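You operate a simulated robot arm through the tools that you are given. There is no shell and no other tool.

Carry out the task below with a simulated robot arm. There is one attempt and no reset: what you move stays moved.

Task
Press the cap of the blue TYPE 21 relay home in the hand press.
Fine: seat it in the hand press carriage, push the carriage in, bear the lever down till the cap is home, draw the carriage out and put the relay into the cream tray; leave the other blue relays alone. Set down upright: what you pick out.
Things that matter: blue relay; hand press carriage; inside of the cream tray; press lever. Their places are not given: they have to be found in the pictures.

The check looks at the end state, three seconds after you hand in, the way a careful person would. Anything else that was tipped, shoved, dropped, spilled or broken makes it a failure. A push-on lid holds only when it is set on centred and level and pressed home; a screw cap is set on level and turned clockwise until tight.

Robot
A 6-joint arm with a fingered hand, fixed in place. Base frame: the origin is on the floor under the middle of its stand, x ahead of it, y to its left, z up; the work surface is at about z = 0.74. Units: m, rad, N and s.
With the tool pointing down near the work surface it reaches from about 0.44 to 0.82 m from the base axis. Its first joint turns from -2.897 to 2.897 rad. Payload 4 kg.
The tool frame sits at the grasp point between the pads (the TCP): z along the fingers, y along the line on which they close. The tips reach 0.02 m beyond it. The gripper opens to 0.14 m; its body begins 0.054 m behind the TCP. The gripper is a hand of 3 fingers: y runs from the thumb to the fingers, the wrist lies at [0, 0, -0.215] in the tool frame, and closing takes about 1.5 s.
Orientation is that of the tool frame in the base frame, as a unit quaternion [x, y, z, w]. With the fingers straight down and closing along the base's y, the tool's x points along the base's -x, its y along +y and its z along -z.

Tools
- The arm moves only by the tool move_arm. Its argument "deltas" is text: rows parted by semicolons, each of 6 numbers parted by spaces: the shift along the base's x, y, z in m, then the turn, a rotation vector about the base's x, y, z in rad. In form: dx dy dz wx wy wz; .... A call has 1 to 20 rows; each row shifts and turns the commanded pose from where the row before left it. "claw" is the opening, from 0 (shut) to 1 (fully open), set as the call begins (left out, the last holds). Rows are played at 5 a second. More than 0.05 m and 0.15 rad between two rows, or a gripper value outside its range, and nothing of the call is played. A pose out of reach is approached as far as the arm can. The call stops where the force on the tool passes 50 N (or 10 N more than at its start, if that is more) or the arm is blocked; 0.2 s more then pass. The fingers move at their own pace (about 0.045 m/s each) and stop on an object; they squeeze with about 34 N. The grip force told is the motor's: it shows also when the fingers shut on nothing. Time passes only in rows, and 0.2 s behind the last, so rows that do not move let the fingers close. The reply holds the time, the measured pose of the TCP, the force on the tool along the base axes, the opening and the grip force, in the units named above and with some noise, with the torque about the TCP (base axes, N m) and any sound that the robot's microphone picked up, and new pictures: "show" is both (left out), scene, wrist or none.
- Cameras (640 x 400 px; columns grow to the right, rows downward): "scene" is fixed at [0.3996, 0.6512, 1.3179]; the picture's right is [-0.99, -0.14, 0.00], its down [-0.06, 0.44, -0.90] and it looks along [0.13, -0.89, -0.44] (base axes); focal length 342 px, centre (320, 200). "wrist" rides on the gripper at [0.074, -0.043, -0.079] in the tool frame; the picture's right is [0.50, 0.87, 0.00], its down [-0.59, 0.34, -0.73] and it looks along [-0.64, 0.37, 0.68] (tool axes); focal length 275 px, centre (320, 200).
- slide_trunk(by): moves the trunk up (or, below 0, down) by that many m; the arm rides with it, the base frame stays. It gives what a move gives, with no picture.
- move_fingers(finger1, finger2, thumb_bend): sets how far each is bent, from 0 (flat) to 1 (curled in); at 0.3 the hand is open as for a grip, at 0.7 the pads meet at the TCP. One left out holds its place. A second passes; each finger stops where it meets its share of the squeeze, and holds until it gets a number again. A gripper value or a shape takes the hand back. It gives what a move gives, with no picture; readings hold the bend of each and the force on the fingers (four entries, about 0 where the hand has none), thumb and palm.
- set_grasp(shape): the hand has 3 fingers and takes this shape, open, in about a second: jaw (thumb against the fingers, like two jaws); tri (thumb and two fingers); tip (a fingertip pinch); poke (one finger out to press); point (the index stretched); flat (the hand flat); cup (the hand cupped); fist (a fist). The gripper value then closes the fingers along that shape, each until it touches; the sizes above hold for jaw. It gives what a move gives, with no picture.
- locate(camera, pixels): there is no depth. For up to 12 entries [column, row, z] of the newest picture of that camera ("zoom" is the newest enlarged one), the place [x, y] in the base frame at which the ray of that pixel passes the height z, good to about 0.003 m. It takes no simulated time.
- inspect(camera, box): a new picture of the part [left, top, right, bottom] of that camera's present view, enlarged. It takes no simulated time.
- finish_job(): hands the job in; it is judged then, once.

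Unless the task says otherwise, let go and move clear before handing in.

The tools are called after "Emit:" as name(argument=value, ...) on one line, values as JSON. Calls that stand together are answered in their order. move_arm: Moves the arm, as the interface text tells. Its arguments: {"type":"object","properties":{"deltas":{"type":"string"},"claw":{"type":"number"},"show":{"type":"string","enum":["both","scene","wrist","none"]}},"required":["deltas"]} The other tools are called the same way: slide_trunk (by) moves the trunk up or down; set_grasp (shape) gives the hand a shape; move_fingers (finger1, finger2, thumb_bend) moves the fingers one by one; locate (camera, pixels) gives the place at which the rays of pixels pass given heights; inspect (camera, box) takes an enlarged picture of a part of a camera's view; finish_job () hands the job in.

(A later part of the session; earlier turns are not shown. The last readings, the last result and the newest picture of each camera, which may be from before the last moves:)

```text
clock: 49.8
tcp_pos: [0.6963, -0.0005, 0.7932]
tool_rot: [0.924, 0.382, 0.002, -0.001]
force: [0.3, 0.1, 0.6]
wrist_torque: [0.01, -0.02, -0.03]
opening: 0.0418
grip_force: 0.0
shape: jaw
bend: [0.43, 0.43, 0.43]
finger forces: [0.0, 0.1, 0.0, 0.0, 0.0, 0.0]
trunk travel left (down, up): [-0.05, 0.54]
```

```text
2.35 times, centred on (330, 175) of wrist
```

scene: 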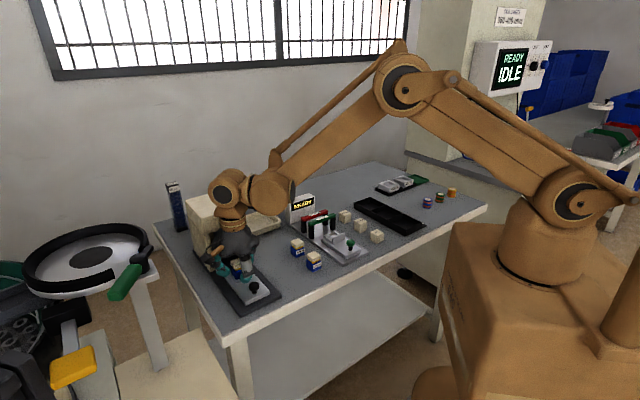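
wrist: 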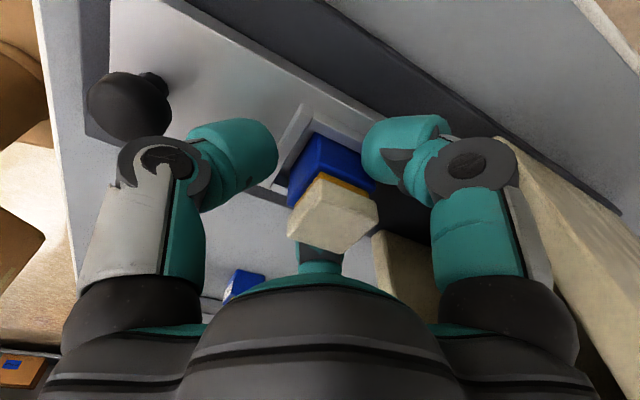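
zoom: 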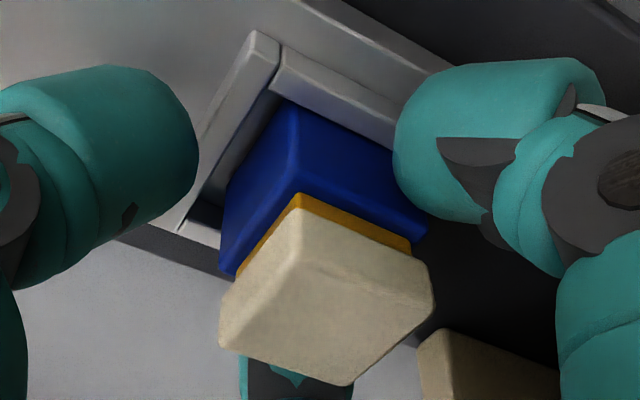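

The relay stands upright in the image (its edge slope matches the camera's perspective). I'll open a little more, rise clear and look from above to see whether it is down on the pocket floor.

Emit:
move_arm(deltas="0 0 0 0 0 0; 0 0 0 0 0 0; 0 0 0.01 0 0 0; 0 0 0.02 0 0 0; 0 0 0.03 0 0 0; 0 0 0.03 0 0 0; 0 0 0 0 0 0", claw=0.38)

Emit:
inspect(camera="wrist", box=[250, 30, 410, 190])

Emit:
inspect(camera="scene", box=[222, 250, 262, 290])

```text
clock: 51.4
tcp_pos: [0.6967, -0.0004, 0.8863]
tool_rot: [0.924, 0.382, 0.002, -0.001]
force: [-0.6, 0.3, -0.2]
wrist_torque: [0.01, -0.01, 0.03]
opening: 0.0528
grip_force: 0.1
shape: jaw
bend: [0.39, 0.39, 0.38]
finger forces: [0.0, 0.0, 0.0, 0.1, 0.0, 0.1]
trunk travel left (down, up): [-0.05, 0.54]
```

scene: 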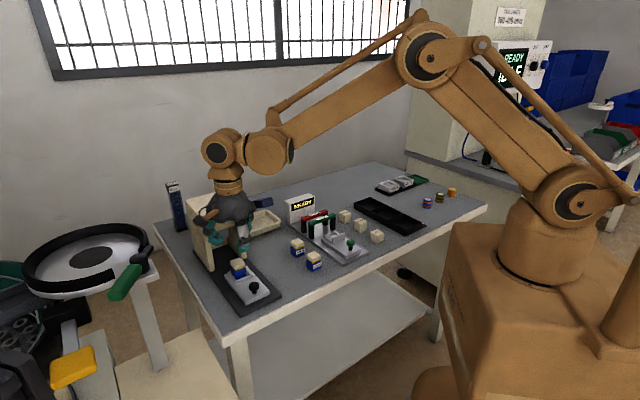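
wrist: 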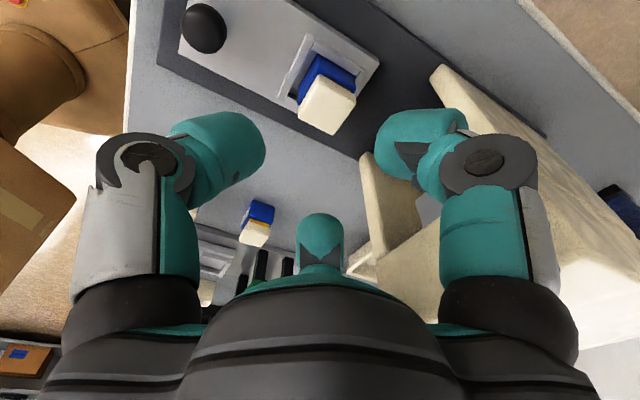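

```text
2.50 times, centred on (330, 110) of wrist
```

zoom: 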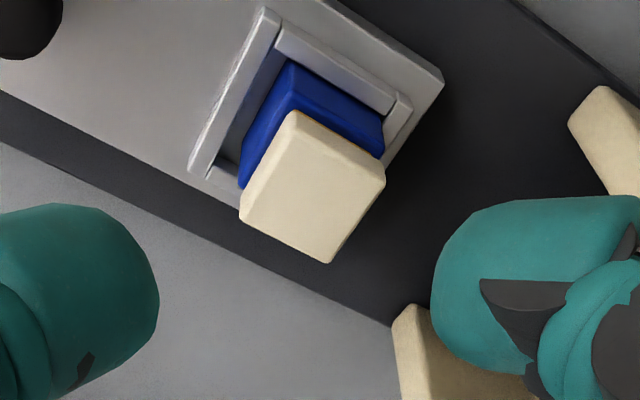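

```text
10.00 times, centred on (242, 270) of scene
```

zoom: 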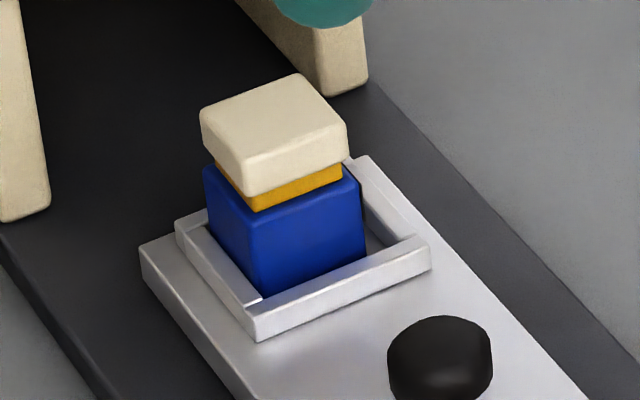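

From above, the relay stands within the rim, but the visible blue height makes me doubt that it is fully down. I'll triangulate the cap's corners from both cameras to get its height.

Emit:
locate(camera="scene", pixels=[[239.8, 257.5, 0.79], [239.8, 257.5, 0.8], [239.8, 257.5, 0.81], [239.8, 257.5, 0.82], [244.7, 262.8, 0.8], [244.7, 262.8, 0.81], [230, 261.5, 0.8], [230, 261.5, 0.81]])

Emit:
locate(camera="wrist", pixels=[[333.2, 134.8, 0.79], [333.2, 134.8, 0.8], [333.2, 134.8, 0.81], [333.2, 134.8, 0.82], [298, 116, 0.8], [298, 116, 0.81], [356, 102, 0.8], [356, 102, 0.81]])

Emit:
inspect(camera="wrist", box=[275, 35, 365, 140])

```text
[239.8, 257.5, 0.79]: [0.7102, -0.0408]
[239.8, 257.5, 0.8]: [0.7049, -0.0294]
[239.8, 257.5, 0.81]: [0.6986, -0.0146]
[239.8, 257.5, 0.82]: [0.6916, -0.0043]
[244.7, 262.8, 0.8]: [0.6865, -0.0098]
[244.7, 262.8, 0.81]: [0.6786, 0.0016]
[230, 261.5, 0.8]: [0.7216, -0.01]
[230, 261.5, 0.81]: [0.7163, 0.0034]
```

```text
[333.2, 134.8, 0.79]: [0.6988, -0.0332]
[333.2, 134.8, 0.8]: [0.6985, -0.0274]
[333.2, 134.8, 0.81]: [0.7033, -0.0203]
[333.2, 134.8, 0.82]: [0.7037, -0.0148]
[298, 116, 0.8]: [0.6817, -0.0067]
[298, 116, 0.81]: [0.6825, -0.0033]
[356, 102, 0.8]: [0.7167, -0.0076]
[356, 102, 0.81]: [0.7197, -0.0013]
```

```text
3.81 times, centred on (320, 88) of wrist
```

zoom: 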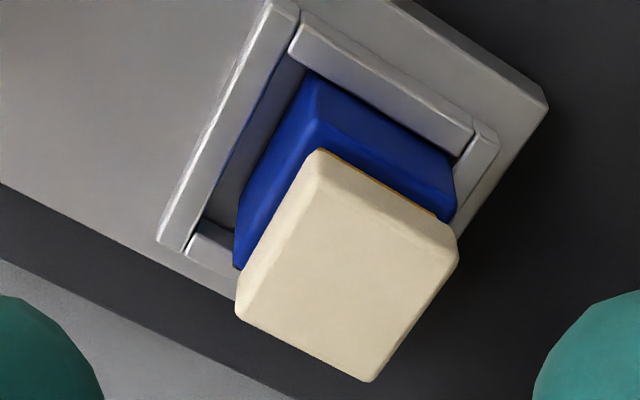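

All three cap corners triangulate to z of about 0.803 and level, so the relay stands flat on the pocket floor, leaning toward the +u/+v side of the pocket. I'll measure the rim's inner edges and the relay from this clear view.

Emit:
locate(camera="wrist", pixels=[[300.3, 69.6, 0.768], [314.5, 43, 0.768], [286, 100, 0.768], [359.4, 73.6, 0.768], [337, 61.2, 0.768], [290, 97, 0.768], [317.5, 55.5, 0.76], [298.4, 87.5, 0.76], [355.4, 79.6, 0.76]])

Emit:
inspect(camera="wrist", box=[290, 30, 340, 75])

```text
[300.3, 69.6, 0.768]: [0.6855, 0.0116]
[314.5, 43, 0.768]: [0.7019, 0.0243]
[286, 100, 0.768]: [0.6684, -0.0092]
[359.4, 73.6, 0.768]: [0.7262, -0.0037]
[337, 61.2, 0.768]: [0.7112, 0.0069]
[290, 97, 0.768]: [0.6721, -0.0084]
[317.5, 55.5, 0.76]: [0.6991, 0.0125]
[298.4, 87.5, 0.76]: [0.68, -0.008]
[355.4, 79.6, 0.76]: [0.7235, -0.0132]
```

```text
8.89 times, centred on (315, 52) of wrist
```

zoom: 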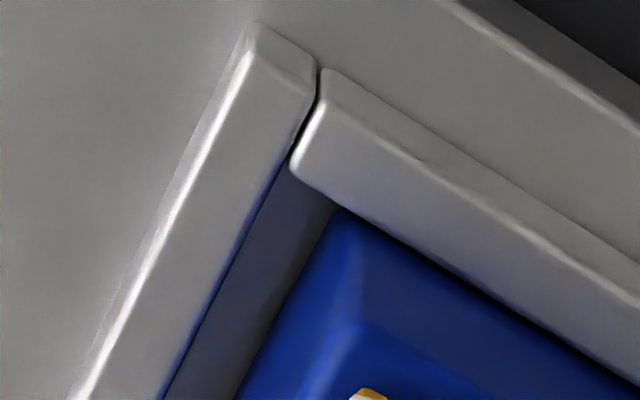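

The 8.9x view settles it: the relay's lower edge disappears below the +v rim bar and the pocket floor shows beside it, so it is down in the pocket. Now I need the ram's position to know the carriage travel, and the knob's exact place.

Emit:
locate(camera="scene", pixels=[[217.8, 239.3, 0.8], [217.8, 239.3, 0.82], [217.8, 239.3, 0.84], [229, 235.9, 0.8], [229, 235.9, 0.82], [229, 235.9, 0.84], [254, 286, 0.785], [254, 292, 0.765]])

Emit:
inspect(camera="scene", box=[195, 215, 285, 305])

Emit:
locate(camera="wrist", pixels=[[204, 28, 0.785], [228, 28, 0.785], [181, 28, 0.785], [204, 6, 0.785], [204, 52, 0.785]])

```text
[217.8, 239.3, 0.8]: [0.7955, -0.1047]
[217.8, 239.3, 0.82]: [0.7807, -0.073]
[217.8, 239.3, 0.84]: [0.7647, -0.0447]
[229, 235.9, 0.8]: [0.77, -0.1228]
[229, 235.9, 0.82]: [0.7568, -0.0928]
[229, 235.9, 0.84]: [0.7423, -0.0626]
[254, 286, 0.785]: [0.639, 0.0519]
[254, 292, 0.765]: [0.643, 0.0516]
```

```text
4.44 times, centred on (240, 260) of scene
```

zoom: 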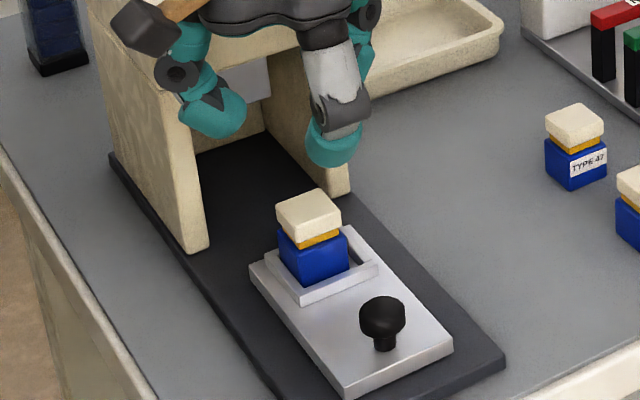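

```text
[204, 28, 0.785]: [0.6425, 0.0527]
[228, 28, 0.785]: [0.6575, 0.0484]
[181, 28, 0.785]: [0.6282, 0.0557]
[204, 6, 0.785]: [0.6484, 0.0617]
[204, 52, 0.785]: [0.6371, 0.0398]
```

The ram's front bottom edge is near u=0.60, so carriage travel is about 0.115 m, and the knob is at (0.643,0.051) with its top near 0.785. Before pushing, I want the lever's exact height for clearance, so I rise and look down on the handle.

Emit:
move_arm(deltas="0 0 0.04 0 0 0; 0 0 0.04 0 0 0; 0 0 0.04 0 0 0; 0 0 0.035 0 0 0; -0.03 -0.021 0 0 0 0; -0.03 -0.021 0 0 0 0; 0 0 0 0 0 0; 0 0 0 0 0 0")

Emit:
inspect(camera="wrist", box=[220, 0, 440, 240])

Emit:
inspect(camera="scene", box=[225, 180, 305, 240])

```text
clock: 53.2
tcp_pos: [0.6371, -0.0432, 1.0374]
tool_rot: [0.924, 0.383, 0.002, -0.001]
force: [0.4, -0.3, -0.4]
wrist_torque: [0.01, 0.0, -0.03]
opening: 0.0529
grip_force: 0.1
shape: jaw
bend: [0.39, 0.39, 0.38]
finger forces: [0.1, 0.0, 0.1, 0.1, 0.1, 0.0]
trunk travel left (down, up): [-0.05, 0.54]
```

scene: 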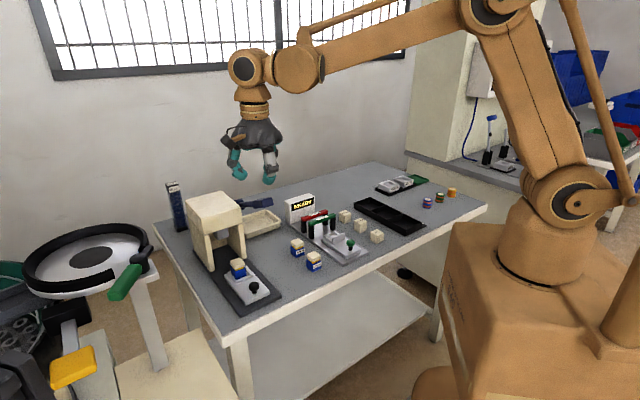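
wrist: 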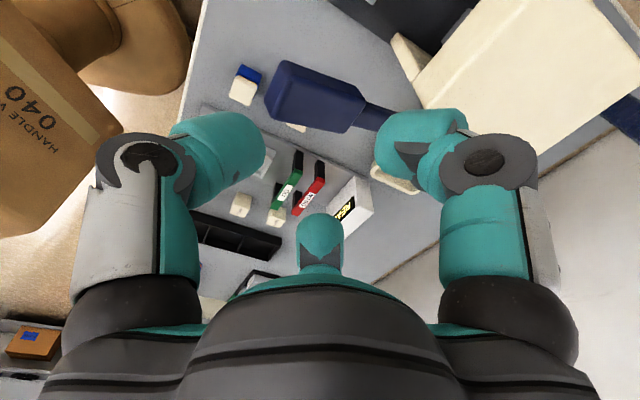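

```text
1.67 times, centred on (330, 120) of wrist
```

zoom: 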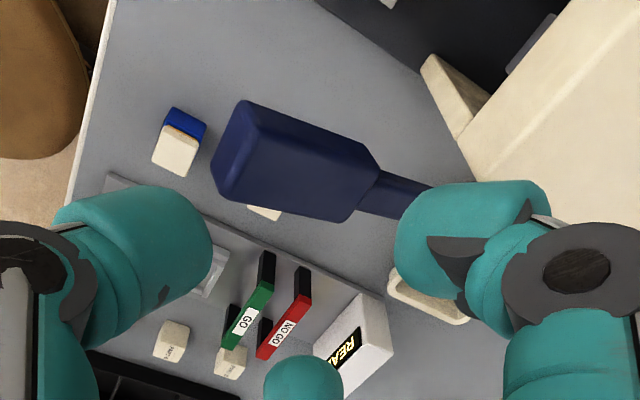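

```text
6.67 times, centred on (265, 210) of scene
```

zoom: 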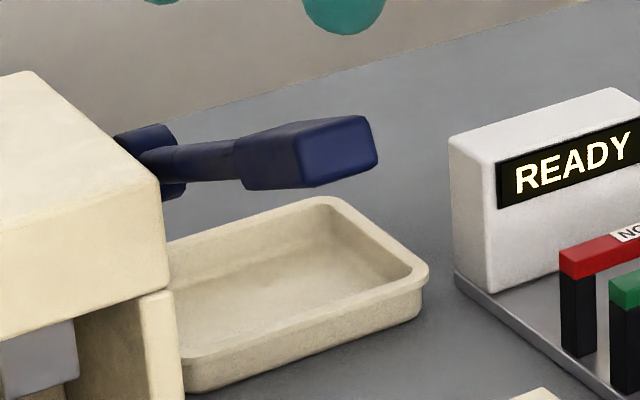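

The handle is clear in both views. I'll triangulate its end corners.

Emit:
locate(camera="scene", pixels=[[262, 198.3, 0.92], [262, 198.3, 0.94], [262, 198.3, 0.96], [271.7, 197.6, 0.92], [271.7, 197.6, 0.94], [271.7, 197.6, 0.96], [262.5, 208, 0.91], [262.5, 208, 0.93]])

Emit:
locate(camera="wrist", pixels=[[284, 62, 0.92], [284, 62, 0.94], [284, 62, 0.96], [276, 115, 0.92], [276, 115, 0.94], [276, 115, 0.96], [362, 96, 0.92], [362, 96, 0.94], [345, 129, 0.92], [345, 129, 0.94]])

```text
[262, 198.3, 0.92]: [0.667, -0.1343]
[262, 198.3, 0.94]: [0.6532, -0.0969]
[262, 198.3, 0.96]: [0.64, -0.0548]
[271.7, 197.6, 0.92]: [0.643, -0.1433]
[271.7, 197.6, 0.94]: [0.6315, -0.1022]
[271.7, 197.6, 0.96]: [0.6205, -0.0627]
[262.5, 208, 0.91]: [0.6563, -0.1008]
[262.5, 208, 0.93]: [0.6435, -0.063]
```

```text
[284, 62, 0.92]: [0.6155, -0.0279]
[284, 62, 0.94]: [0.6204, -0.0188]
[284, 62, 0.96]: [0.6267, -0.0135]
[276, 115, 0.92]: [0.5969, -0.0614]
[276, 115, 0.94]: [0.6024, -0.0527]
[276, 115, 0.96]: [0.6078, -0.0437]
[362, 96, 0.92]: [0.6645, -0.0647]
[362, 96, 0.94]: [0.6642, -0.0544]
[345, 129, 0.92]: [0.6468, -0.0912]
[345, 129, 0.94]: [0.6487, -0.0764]
```

The handle's end spans about v 0.406-0.441 with its top near z=0.985, and the forearm would run only millimetres above it if I gripped the knob low. A stretched finger gives more reach, so I'll back off upward beside the knob and try the poke shape.

Emit:
move_arm(deltas="0 0 0.04 0 0 0; 0 0 0.03 0 0 0; 0.007 0.045 0 0 0 0; 0.007 0.045 0 0 0 0; 0 0.012 0 0 0 0; 0 0 0 0 0 0", show="none")

Emit:
set_grasp(shape="poke")

Emit:
inspect(camera="scene", box=[180, 10, 320, 310])

Emit:
inspect(camera="wrist", box=[0, 0, 640, 400])

```text
clock: 54.6
tcp_pos: [0.6512, 0.0605, 1.1075]
tool_rot: [0.924, 0.382, 0.003, -0.002]
force: [0.6, 0.2, -0.4]
wrist_torque: [0.03, -0.03, 0.05]
opening: 0.0527
grip_force: 0.0
shape: jaw
bend: [0.39, 0.39, 0.38]
finger forces: [0.1, 0.1, 0.1, 0.1, 0.0, 0.0]
trunk travel left (down, up): [-0.05, 0.54]
```

```text
clock: 55.5
tcp_pos: [0.6512, 0.0611, 1.1081]
tool_rot: [0.924, 0.383, 0.002, -0.001]
force: [-0.3, 0.1, -0.3]
wrist_torque: [-0.01, 0.02, -0.01]
opening: 0.0
grip_force: 0.1
shape: poke
bend: [0.28, 0.28, 0.72]
finger forces: [0.0, 0.0, 0.0, 0.0, 0.0, 0.0]
trunk travel left (down, up): [-0.05, 0.54]
```

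```text
1.33 times, centred on (250, 160) of scene
```

zoom: 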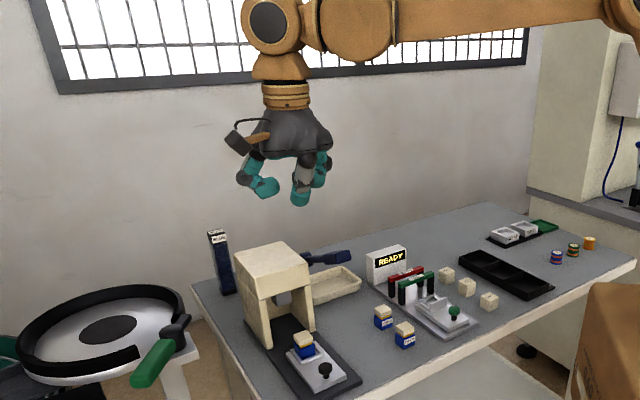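

```text
1.00 times, centred on (320, 200) of wrist (not enlarged: the box is as wide or as high as the picture)
```

zoom: 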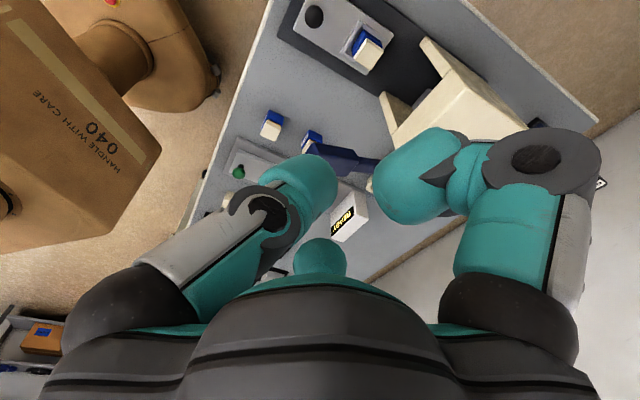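

The poke shape gives no extra reach, so I'll go back to jaw and instead lean the hand back about 20° (wrist toward -u): that keeps the palm off the press head and the forearm off the lever. I tilt at height first and check.

Emit:
set_grasp(shape="jaw")

Emit:
move_arm(deltas="-0.003 -0.003 0 -0.0823 -0.0823 0; -0.003 -0.003 0 -0.0823 -0.0823 0; -0.003 -0.003 0 -0.0823 -0.0823 0; 0 0 -0.05 0 0 0; 0 0 -0.05 0 0 0; 0 0 -0.05 0 0 0; 0 0 -0.05 0 0 0; 0 0 -0.04 0 0 0; 0 0 0 0 0 0; 0 0 0 0 0 0", claw=0.3)

Emit:
inspect(camera="scene", box=[190, 130, 310, 310])

Emit:
inspect(camera="wrist", box=[180, 20, 460, 260])

```text
clock: 56.4
tcp_pos: [0.6507, 0.0595, 1.1084]
tool_rot: [0.924, 0.383, 0.001, -0.001]
force: [-0.6, -0.8, 0.2]
wrist_torque: [0.0, 0.02, 0.0]
opening: 0.1399
grip_force: 0.0
shape: jaw
bend: [0.3, 0.3, 0.3]
finger forces: [0.1, 0.0, 0.1, 0.0, 0.0, 0.0]
trunk travel left (down, up): [-0.05, 0.54]
```

```text
clock: 58.6
tcp_pos: [0.6423, 0.05, 0.867]
tool_rot: [0.91, 0.378, 0.068, 0.16]
force: [-0.2, 0.2, -0.9]
wrist_torque: [0.0, 0.02, -0.01]
opening: 0.0424
grip_force: 0.1
shape: jaw
bend: [0.43, 0.43, 0.42]
finger forces: [0.0, 0.0, 0.0, 0.0, 0.1, 0.0]
trunk travel left (down, up): [-0.05, 0.54]
```

scene: 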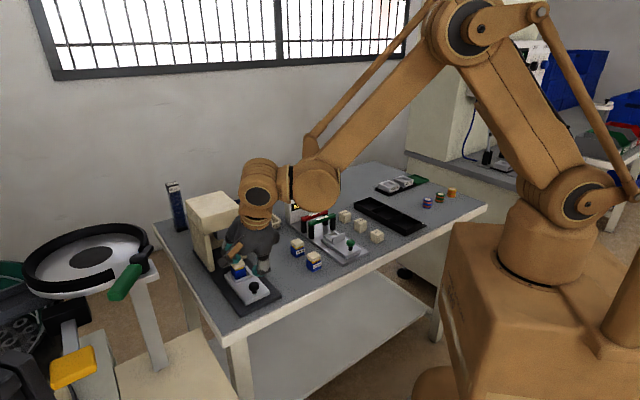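
wrist: 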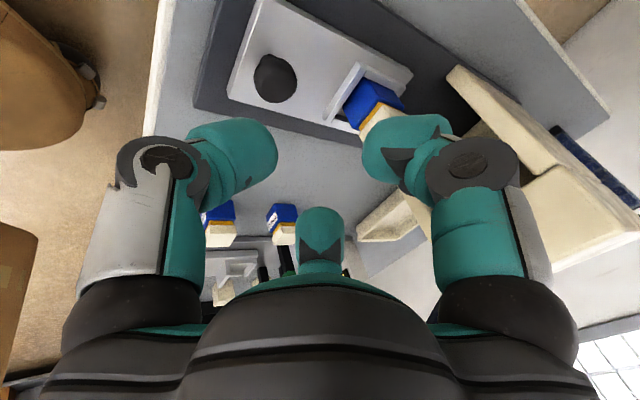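

```text
2.22 times, centred on (250, 220) of scene
```

zoom: 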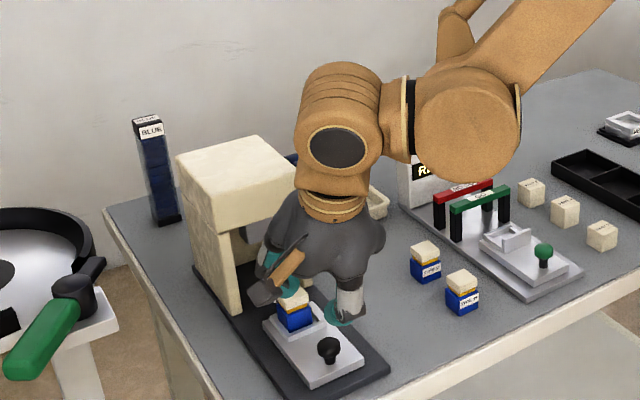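

```text
1.67 times, centred on (320, 140) of wrist
```

zoom: 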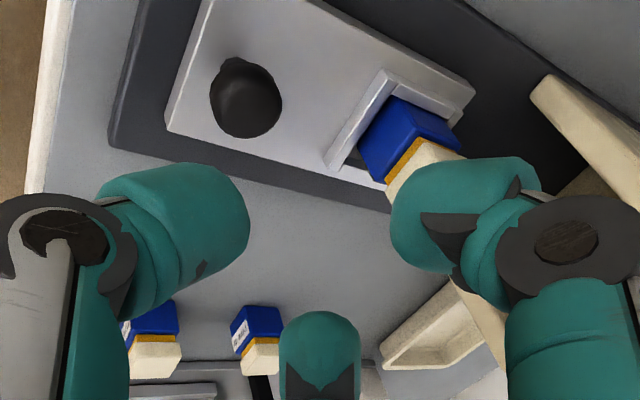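

The tilted hand clears the head and the relay. I'll descend toward the knob to z=0.80 and check.

Emit:
move_arm(deltas="0 0.001 -0.03 0 0 0; 0 0 -0.02 0 0 0; 0 0 -0.015 0 0 0; 0 0 0 0 0 0; 0 0 0 0 0 0", claw=0.28)

Emit:
inspect(camera="scene", box=[210, 230, 290, 310])

Emit:
inspect(camera="wrist", box=[180, 60, 460, 280])

```text
clock: 59.8
tcp_pos: [0.6427, 0.0517, 0.8023]
tool_rot: [0.909, 0.378, 0.068, 0.161]
force: [-0.1, -0.9, -0.1]
wrist_torque: [0.01, 0.02, -0.01]
opening: 0.0394
grip_force: 0.1
shape: jaw
bend: [0.44, 0.44, 0.44]
finger forces: [0.1, 0.0, 0.1, 0.1, 0.0, 0.0]
trunk travel left (down, up): [-0.05, 0.54]
```

scene: 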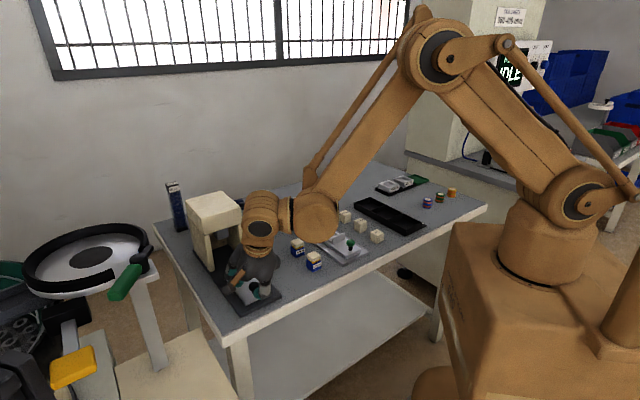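
wrist: 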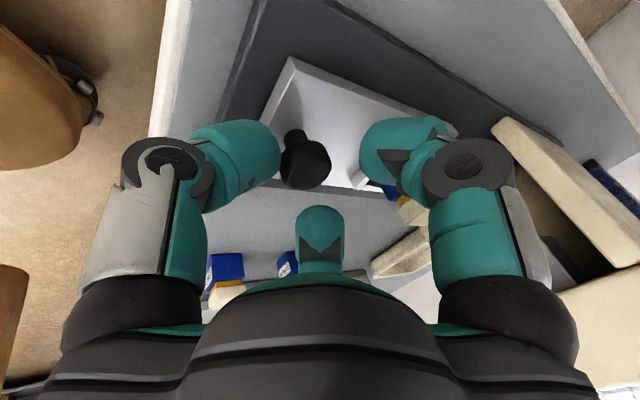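

```text
5.00 times, centred on (250, 270) of scene
```

zoom: 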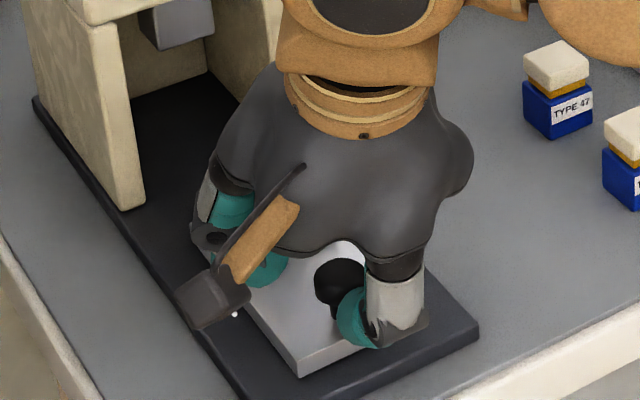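

```text
1.82 times, centred on (320, 170) of wrist
```

zoom: 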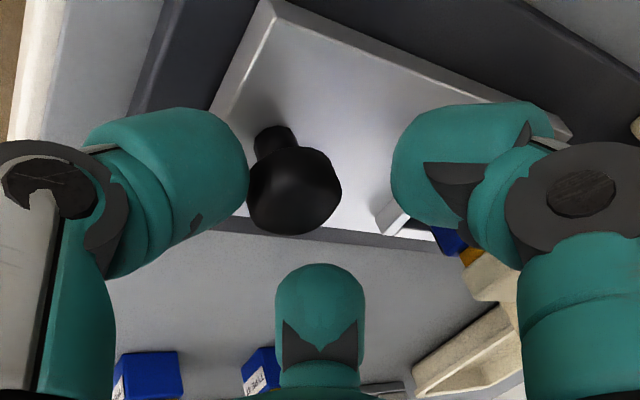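

The knob stands between thumb and fingers at (306,165) in the wrist view, a bit closer to the thumb. I'll locate it to centre the hand.

Emit:
locate(camera="wrist", pixels=[[306.3, 164.5, 0.78], [306.3, 164.5, 0.785], [280.4, 167, 0.778], [332, 162, 0.778], [306, 180, 0.785], [295, 143, 0.762]])

Emit:
locate(camera="scene", pixels=[[253.5, 285, 0.78], [253.5, 285, 0.785]])

```text
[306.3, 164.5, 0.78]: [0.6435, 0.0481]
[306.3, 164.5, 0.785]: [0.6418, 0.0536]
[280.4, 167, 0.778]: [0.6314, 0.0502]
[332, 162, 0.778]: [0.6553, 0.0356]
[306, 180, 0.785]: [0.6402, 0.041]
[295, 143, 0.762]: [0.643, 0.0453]
```

```text
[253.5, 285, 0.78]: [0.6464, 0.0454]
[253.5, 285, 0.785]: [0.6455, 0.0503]
```

The knob centre reads about (0.643,0.047), which suits the tilted grip after a 2 mm shift toward -v. Lowering to z=0.791 and closing on the knob.

Emit:
move_arm(deltas="-0.0012 -0.0018 -0.005 0 0 0; 0 0 -0.006 0 0 0; 0 0 0 0 0 0", show="none")

Emit:
move_arm(deltas="0 0 0 0 0 0; 0 0 0 0 0 0; 0 0 0 0 0 0; 0 0 0 0 0 0; 0 0 0 0 0 0; 0 0 0 0 0 0", claw=0.05)

Emit:
inspect(camera="wrist", box=[180, 60, 460, 280])

Emit:
inspect(camera="scene", box=[210, 230, 290, 310])

```text
clock: 60.6
tcp_pos: [0.6407, 0.0505, 0.7926]
tool_rot: [0.91, 0.377, 0.068, 0.16]
force: [-0.9, -0.1, -0.2]
wrist_torque: [0.01, 0.0, 0.01]
opening: 0.0396
grip_force: 0.1
shape: jaw
bend: [0.44, 0.44, 0.44]
finger forces: [0.0, 0.0, 0.1, 0.0, 0.0, 0.0]
trunk travel left (down, up): [-0.05, 0.54]
```

```text
clock: 62.0
tcp_pos: [0.6407, 0.0492, 0.7916]
tool_rot: [0.91, 0.377, 0.068, 0.16]
force: [-3.1, -1.0, -8.3]
wrist_torque: [0.43, 0.63, 0.0]
opening: 0.0208
grip_force: 34.2
shape: jaw
bend: [0.95, 0.65, 0.51]
finger forces: [26.7, 28.1, 0.0, 0.0, 34.4, 0.0]
trunk travel left (down, up): [-0.05, 0.54]
```

scene: 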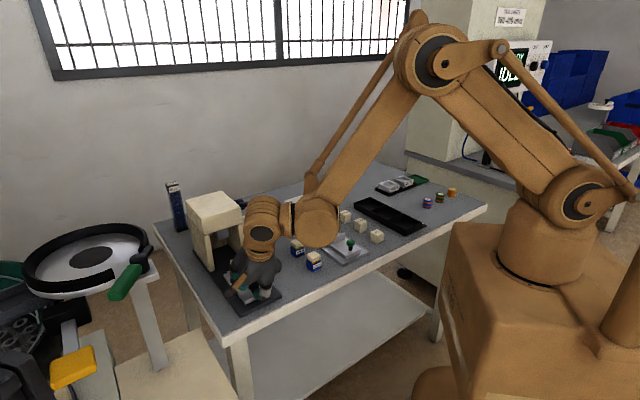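
wrist: 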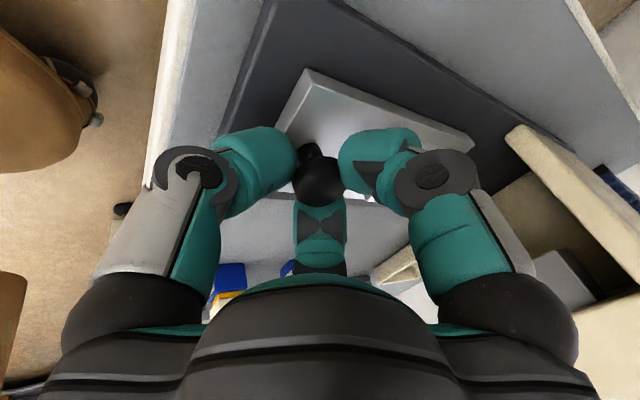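

```text
1.82 times, centred on (320, 170) of wrist
```

zoom: 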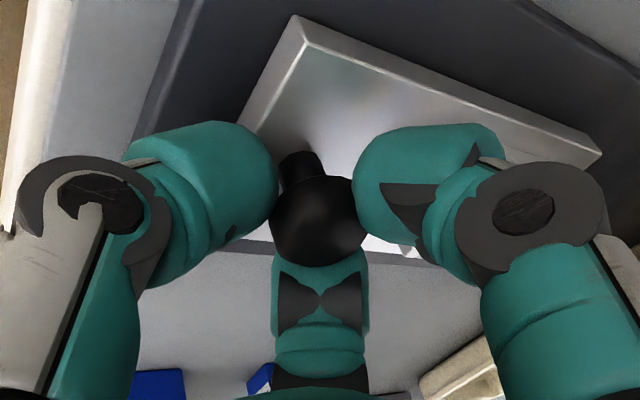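

```text
5.00 times, centred on (250, 270) of scene
```

zoom: 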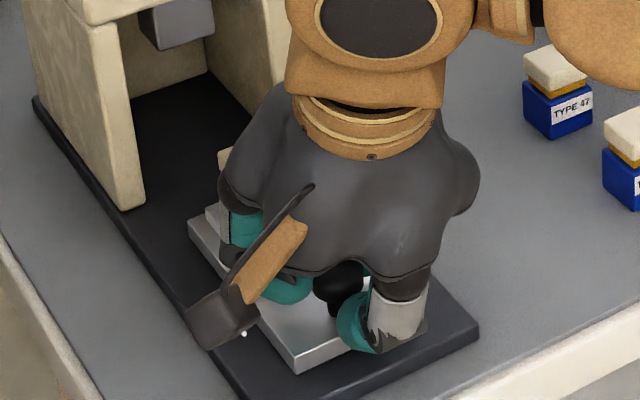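

The thumb sits firmly behind the knob (34 N); one finger has curled further, but for pushing in the thumb bears the load. I'll push a short way along +u and watch the force.

Emit:
move_arm(deltas="0.005 -0.005 0 0 0 0; 0.007 -0.007 0 0 0 0; 0.007 -0.007 0 0 0 0; 0 0 0 0 0 0")

Emit:
inspect(camera="wrist", box=[180, 60, 460, 280])

Emit:
inspect(camera="scene", box=[200, 190, 300, 310])

```text
clock: 63.0
tcp_pos: [0.6602, 0.0296, 0.7927]
tool_rot: [0.91, 0.377, 0.067, 0.159]
force: [-2.8, -2.6, -12.6]
wrist_torque: [0.32, 0.54, -0.03]
opening: 0.0205
grip_force: 34.2
shape: jaw
bend: [0.95, 0.65, 0.51]
finger forces: [26.5, 28.0, 0.1, 0.1, 32.0, 0.1]
trunk travel left (down, up): [-0.05, 0.54]
```

scene: 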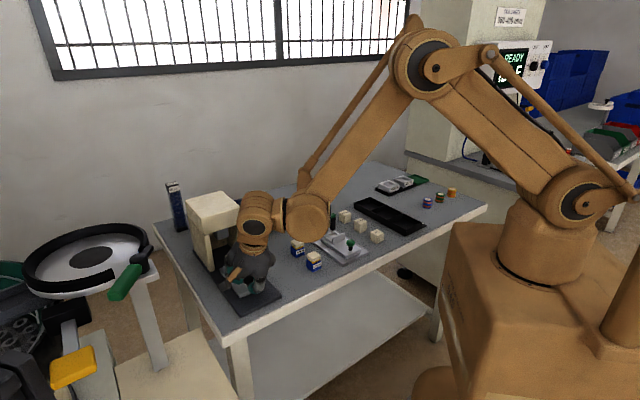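
wrist: 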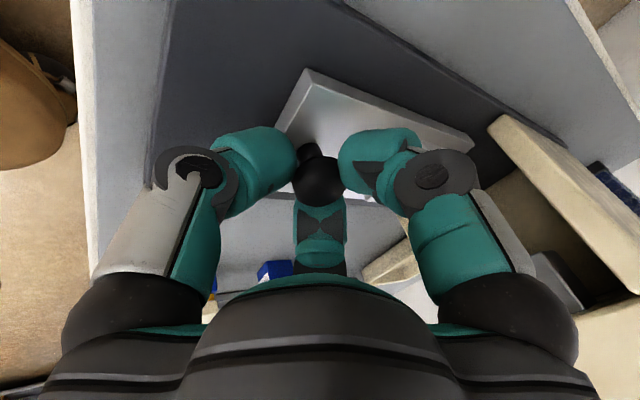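

```text
1.82 times, centred on (320, 170) of wrist
```

zoom: 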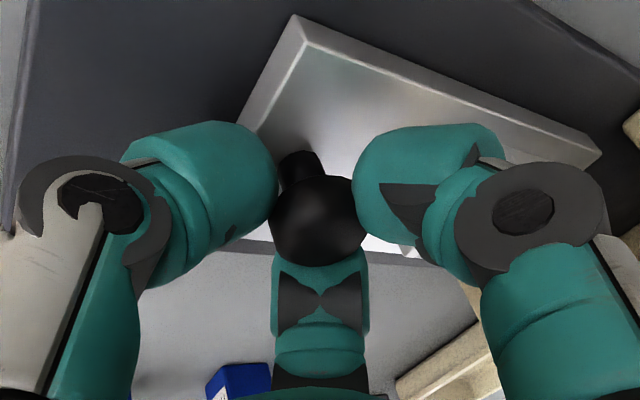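

```text
3.33 times, centred on (250, 250) of scene
```

zoom: 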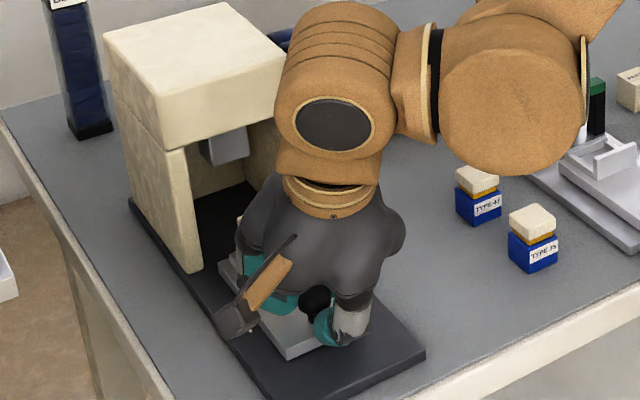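

The carriage follows freely (moved 0.028 m, small forces). I'll continue in 1 cm rows and check clearances to the lever and head halfway.

Emit:
move_arm(deltas="0.007 -0.007 0 0 0 0; 0.007 -0.007 0 0 0 0; 0.007 -0.007 0 0 0 0; 0.007 -0.007 0 0 0 0; 0.007 -0.007 0 0 0 0; 0 0 0 0 0 0")

Emit:
inspect(camera="scene", box=[190, 170, 310, 310])

Emit:
inspect(camera="wrist", box=[0, 0, 640, 400])

```text
clock: 64.4
tcp_pos: [0.693, -0.0043, 0.7914]
tool_rot: [0.91, 0.376, 0.068, 0.159]
force: [-7.5, -8.6, -15.1]
wrist_torque: [0.16, 0.69, 0.08]
opening: 0.0206
grip_force: 33.7
shape: jaw
bend: [0.95, 0.65, 0.51]
finger forces: [26.3, 28.1, 0.0, 0.1, 31.0, 0.1]
trunk travel left (down, up): [-0.05, 0.54]
```

scene: 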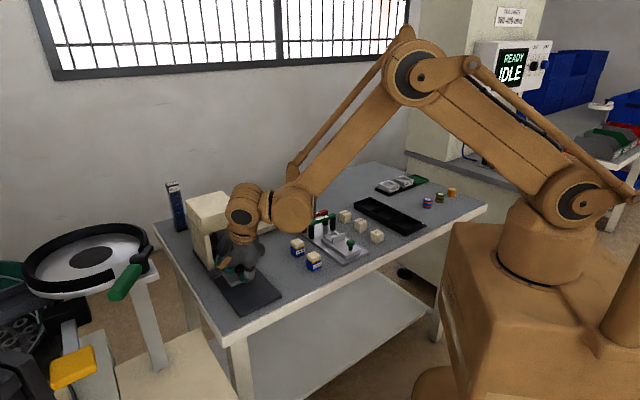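
wrist: 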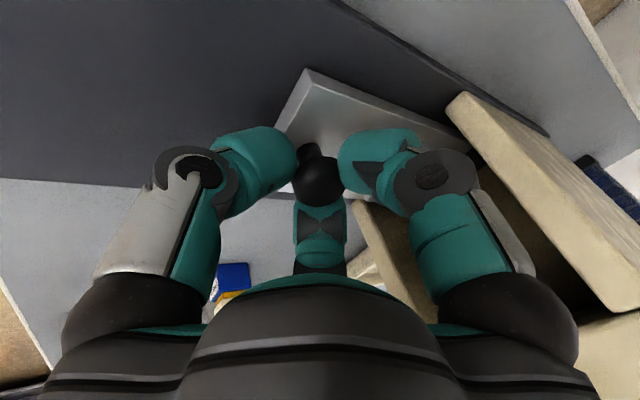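

```text
2.86 times, centred on (250, 240) of scene
```

zoom: 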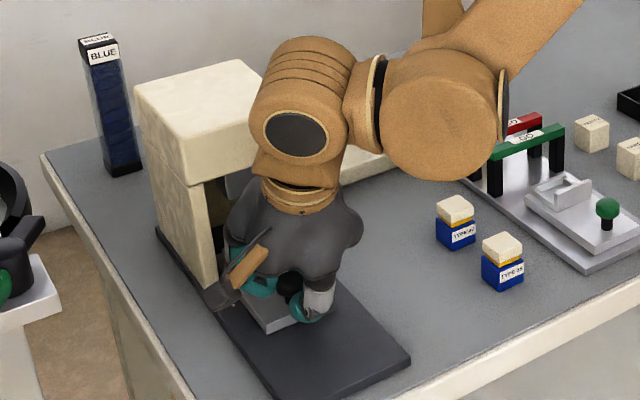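

```text
1.00 times, centred on (320, 200) of wrist (not enlarged: the box is as wide or as high as the picture)
```

zoom: 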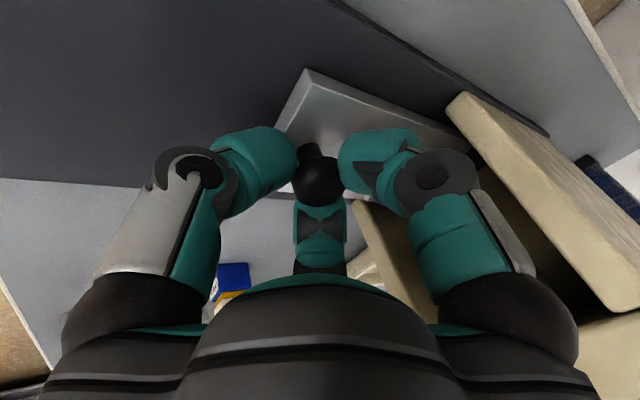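

Moved 0.075 m so far; an 11 N sideways force along -v shows the hand is about a millimetre off the rail line. I'll relieve that and continue inward.

Emit:
move_arm(deltas="0.0062 -0.0078 0 0 0 0; 0.0067 -0.0073 0 0 0 0; 0.0067 -0.0073 0 0 0 0; 0 0 0 0 0 0")

Emit:
inspect(camera="scene", box=[190, 170, 310, 310])

```text
clock: 65.5
tcp_pos: [0.7111, -0.0205, 0.7916]
tool_rot: [0.91, 0.378, 0.067, 0.155]
force: [-24.2, 37.7, -1.5]
wrist_torque: [1.28, 1.09, -0.13]
opening: 0.0207
grip_force: 34.2
shape: jaw
bend: [0.95, 0.65, 0.5]
finger forces: [26.1, 26.4, 0.1, 0.0, 51.4, 0.1]
trunk travel left (down, up): [-0.05, 0.54]
stopped in row 4: the force on the tool passed its limit at 52 N (the readings are from after the stop); the commanded pose is now the measured one
```

scene: 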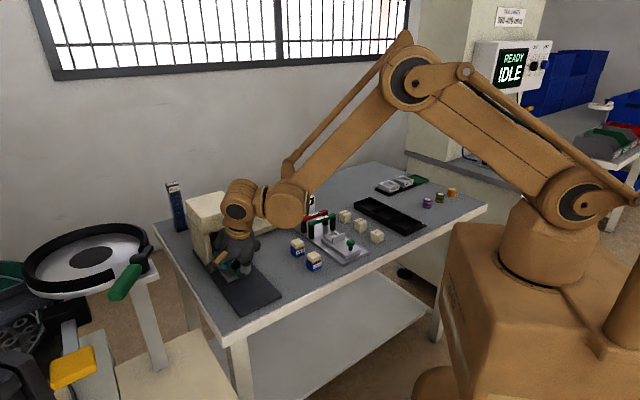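
wrist: 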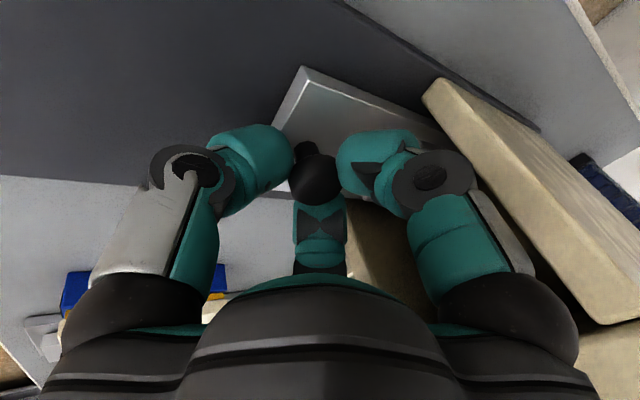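

```text
2.86 times, centred on (250, 240) of scene
```

zoom: 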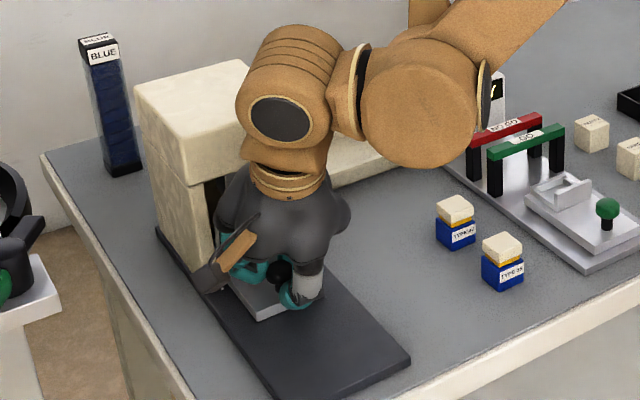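

The push stopped at 44 N along the rail after 0.099 m of travel, acting at knob height, so the carriage has met its inner stop. I'll relieve the pressure, open the fingers wide enough to pass the knob, and withdraw along -u low down before rising.

Emit:
move_arm(deltas="-0.001 0.001 0 0 0 0; 0 0 0 0 0 0", show="none")

Emit:
move_arm(deltas="0 0 0.002 0 0 0; 0 0 0.003 0 0 0; 0 0 0.002 0 0 0; 0 0 0 0 0 0; 0 0 0 0 0 0; 0 0 0 0 0 0", claw=0.48)

Emit:
inspect(camera="wrist", box=[120, 60, 540, 300])

```text
clock: 66.0
tcp_pos: [0.7111, -0.0215, 0.7919]
tool_rot: [0.91, 0.378, 0.069, 0.157]
force: [-23.3, 43.2, 0.9]
wrist_torque: [1.38, 1.13, -0.08]
opening: 0.0209
grip_force: 33.1
shape: jaw
bend: [0.95, 0.66, 0.5]
finger forces: [27.1, 26.1, 0.0, 0.0, 53.6, 0.1]
trunk travel left (down, up): [-0.05, 0.54]
```

```text
clock: 67.5
tcp_pos: [0.7112, -0.0251, 0.7996]
tool_rot: [0.91, 0.377, 0.068, 0.158]
force: [0.0, 0.7, -0.3]
wrist_torque: [0.02, 0.02, -0.05]
opening: 0.0669
grip_force: 0.1
shape: jaw
bend: [0.35, 0.35, 0.34]
finger forces: [0.1, 0.0, 0.0, 0.0, 0.0, 0.0]
trunk travel left (down, up): [-0.05, 0.54]
```

scene: 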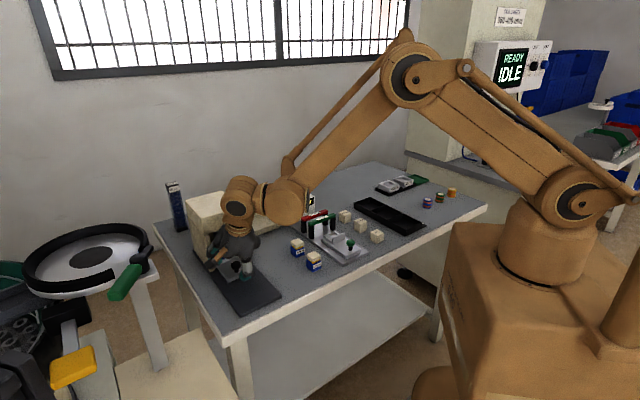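
wrist: 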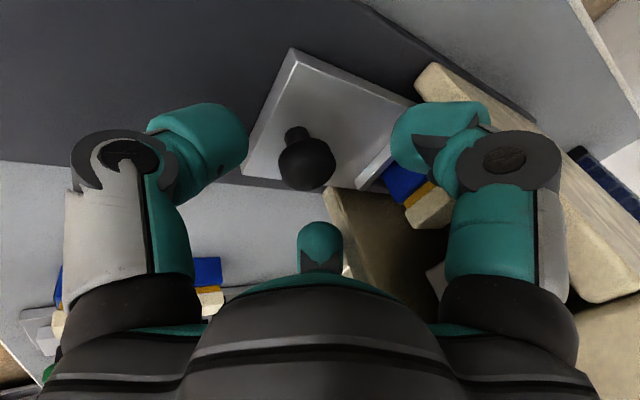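

```text
1.52 times, centred on (330, 180) of wrist
```

zoom: 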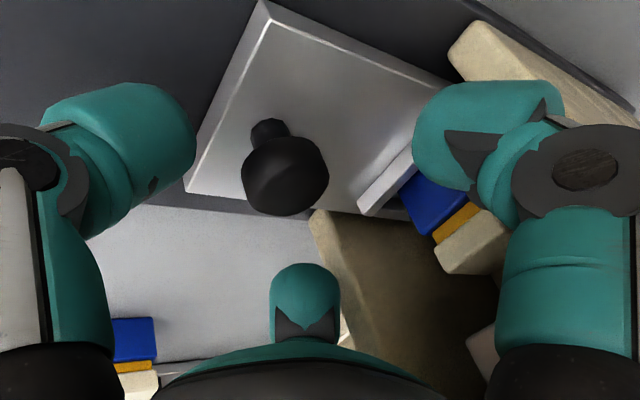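

Released cleanly, with the knob standing free at (307,165) and the relay upright in the carriage. I'll lift 1 cm so the fingers clear the knob top, then draw back along -u.

Emit:
move_arm(deltas="0 0 0.006 0 0 0; 0 0 0.006 0 0 0; -0.014 0.014 0 0 0 0; -0.014 0.014 0 0 0 0; -0.018 0.018 0 0 0 0; -0.018 0.018 0 0 0 0; -0.018 0.018 0 0 0 0; 0 0 0 0 0 0")

Emit:
inspect(camera="wrist", box=[120, 0, 540, 260])

Emit:
inspect(camera="scene", box=[190, 170, 310, 310])

```text
clock: 69.2
tcp_pos: [0.6324, 0.0572, 0.8109]
tool_rot: [0.911, 0.376, 0.068, 0.156]
force: [0.0, 0.2, 1.2]
wrist_torque: [0.0, -0.05, -0.02]
opening: 0.067
grip_force: 0.0
shape: jaw
bend: [0.35, 0.35, 0.34]
finger forces: [0.1, 0.0, 0.0, 0.0, 0.1, 0.0]
trunk travel left (down, up): [-0.05, 0.54]
```

scene: 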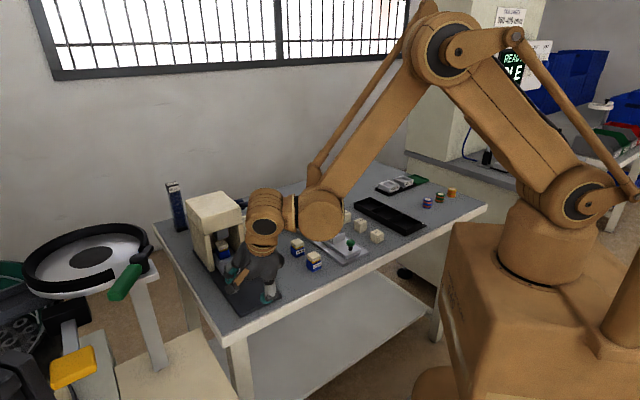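
wrist: 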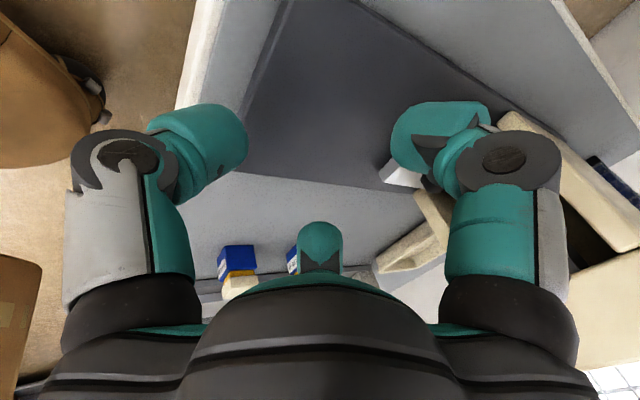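

```text
1.52 times, centred on (330, 130) of wrist
```

zoom: 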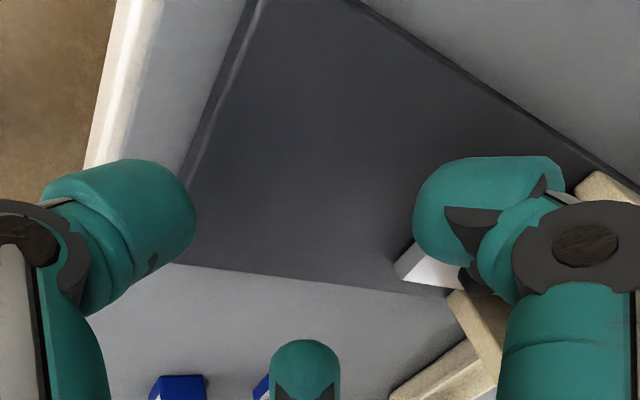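

```text
2.86 times, centred on (250, 240) of scene
```

zoom: 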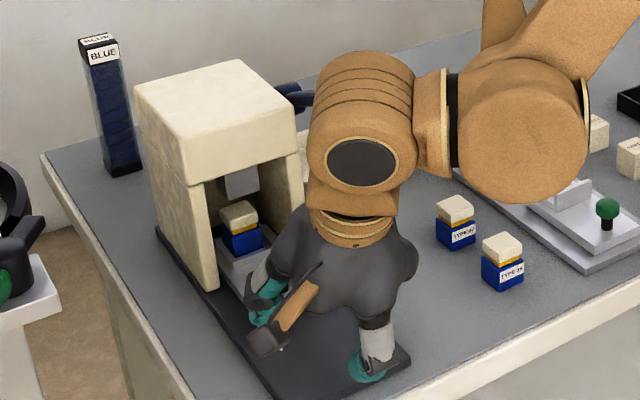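

The carriage is home and the relay stands under the ram. Now I rise clear of the lever, level the hand, and move above the handle with the fingers closed.

Emit:
move_arm(deltas="-0.008 0.008 0.03 0 0 0; -0.006 0.006 0.045 0 0 0; 0 0 0.045 0 0 0; 0 0 0.045 0 0 0; 0 0 0.045 0 0 0; 0 0 0.045 0 0 0; 0 0 0 0.0823 0.0823 0; 0 0 0 0.0823 0.0823 0; 0 0 0 0.0823 0.0823 0; 0 0 0 0 0 0; 0.003 -0.048 0 0 0 0; 0.003 -0.048 0 0 0 0; 0 0 0 0 0 0; 0 0 0 0 0 0", claw=0.0)

Emit:
inspect(camera="wrist", box=[150, 0, 490, 260])

Emit:
inspect(camera="scene", box=[190, 110, 310, 310])

```text
clock: 72.2
tcp_pos: [0.621, -0.026, 1.0669]
tool_rot: [0.924, 0.382, 0.001, -0.005]
force: [0.1, 0.1, -0.4]
wrist_torque: [-0.02, -0.01, 0.03]
opening: 0.0001
grip_force: 34.1
shape: jaw
bend: [0.73, 0.73, 0.7]
finger forces: [0.0, 0.0, 0.0, 0.1, 0.0, 0.1]
trunk travel left (down, up): [-0.05, 0.54]
```

scene: 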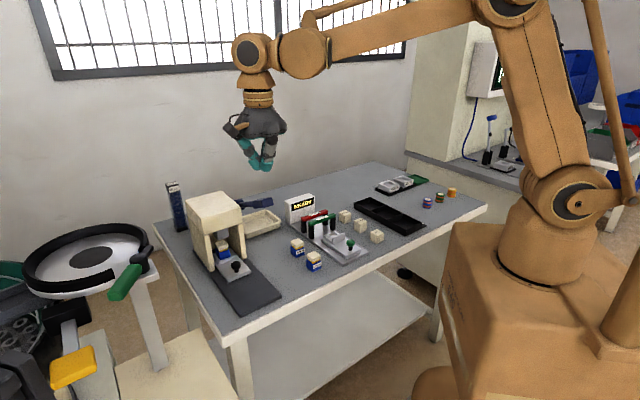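
wrist: 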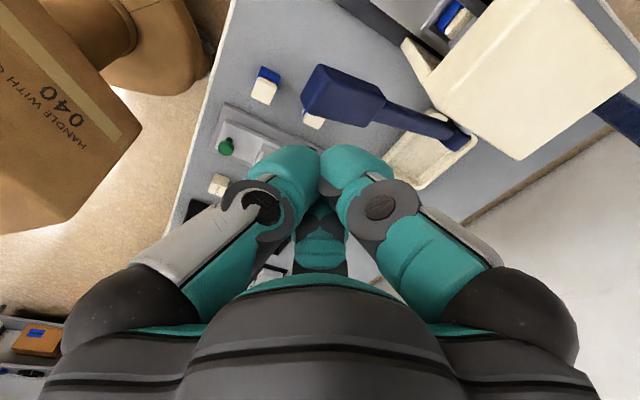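

```text
1.54 times, centred on (320, 130) of wrist
```

zoom: 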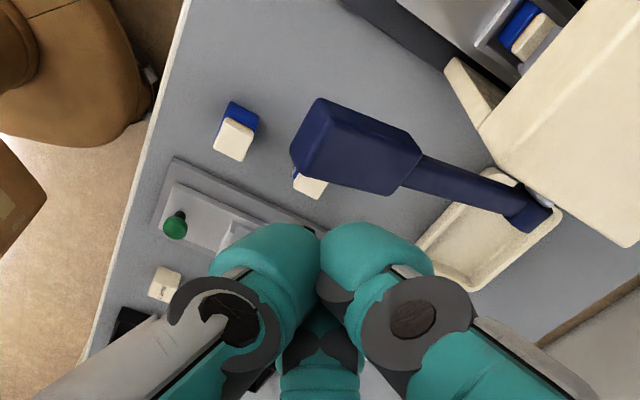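

```text
2.00 times, centred on (250, 210) of scene
```

zoom: 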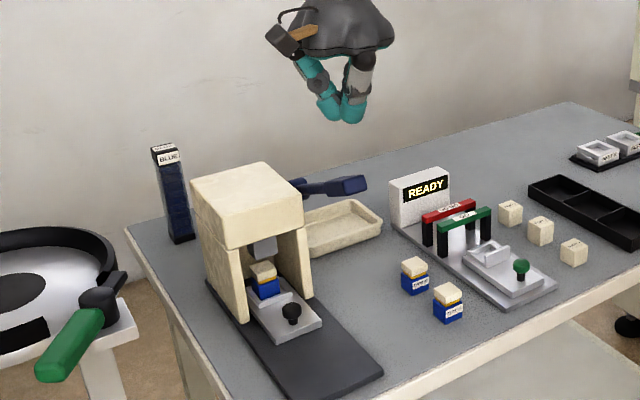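

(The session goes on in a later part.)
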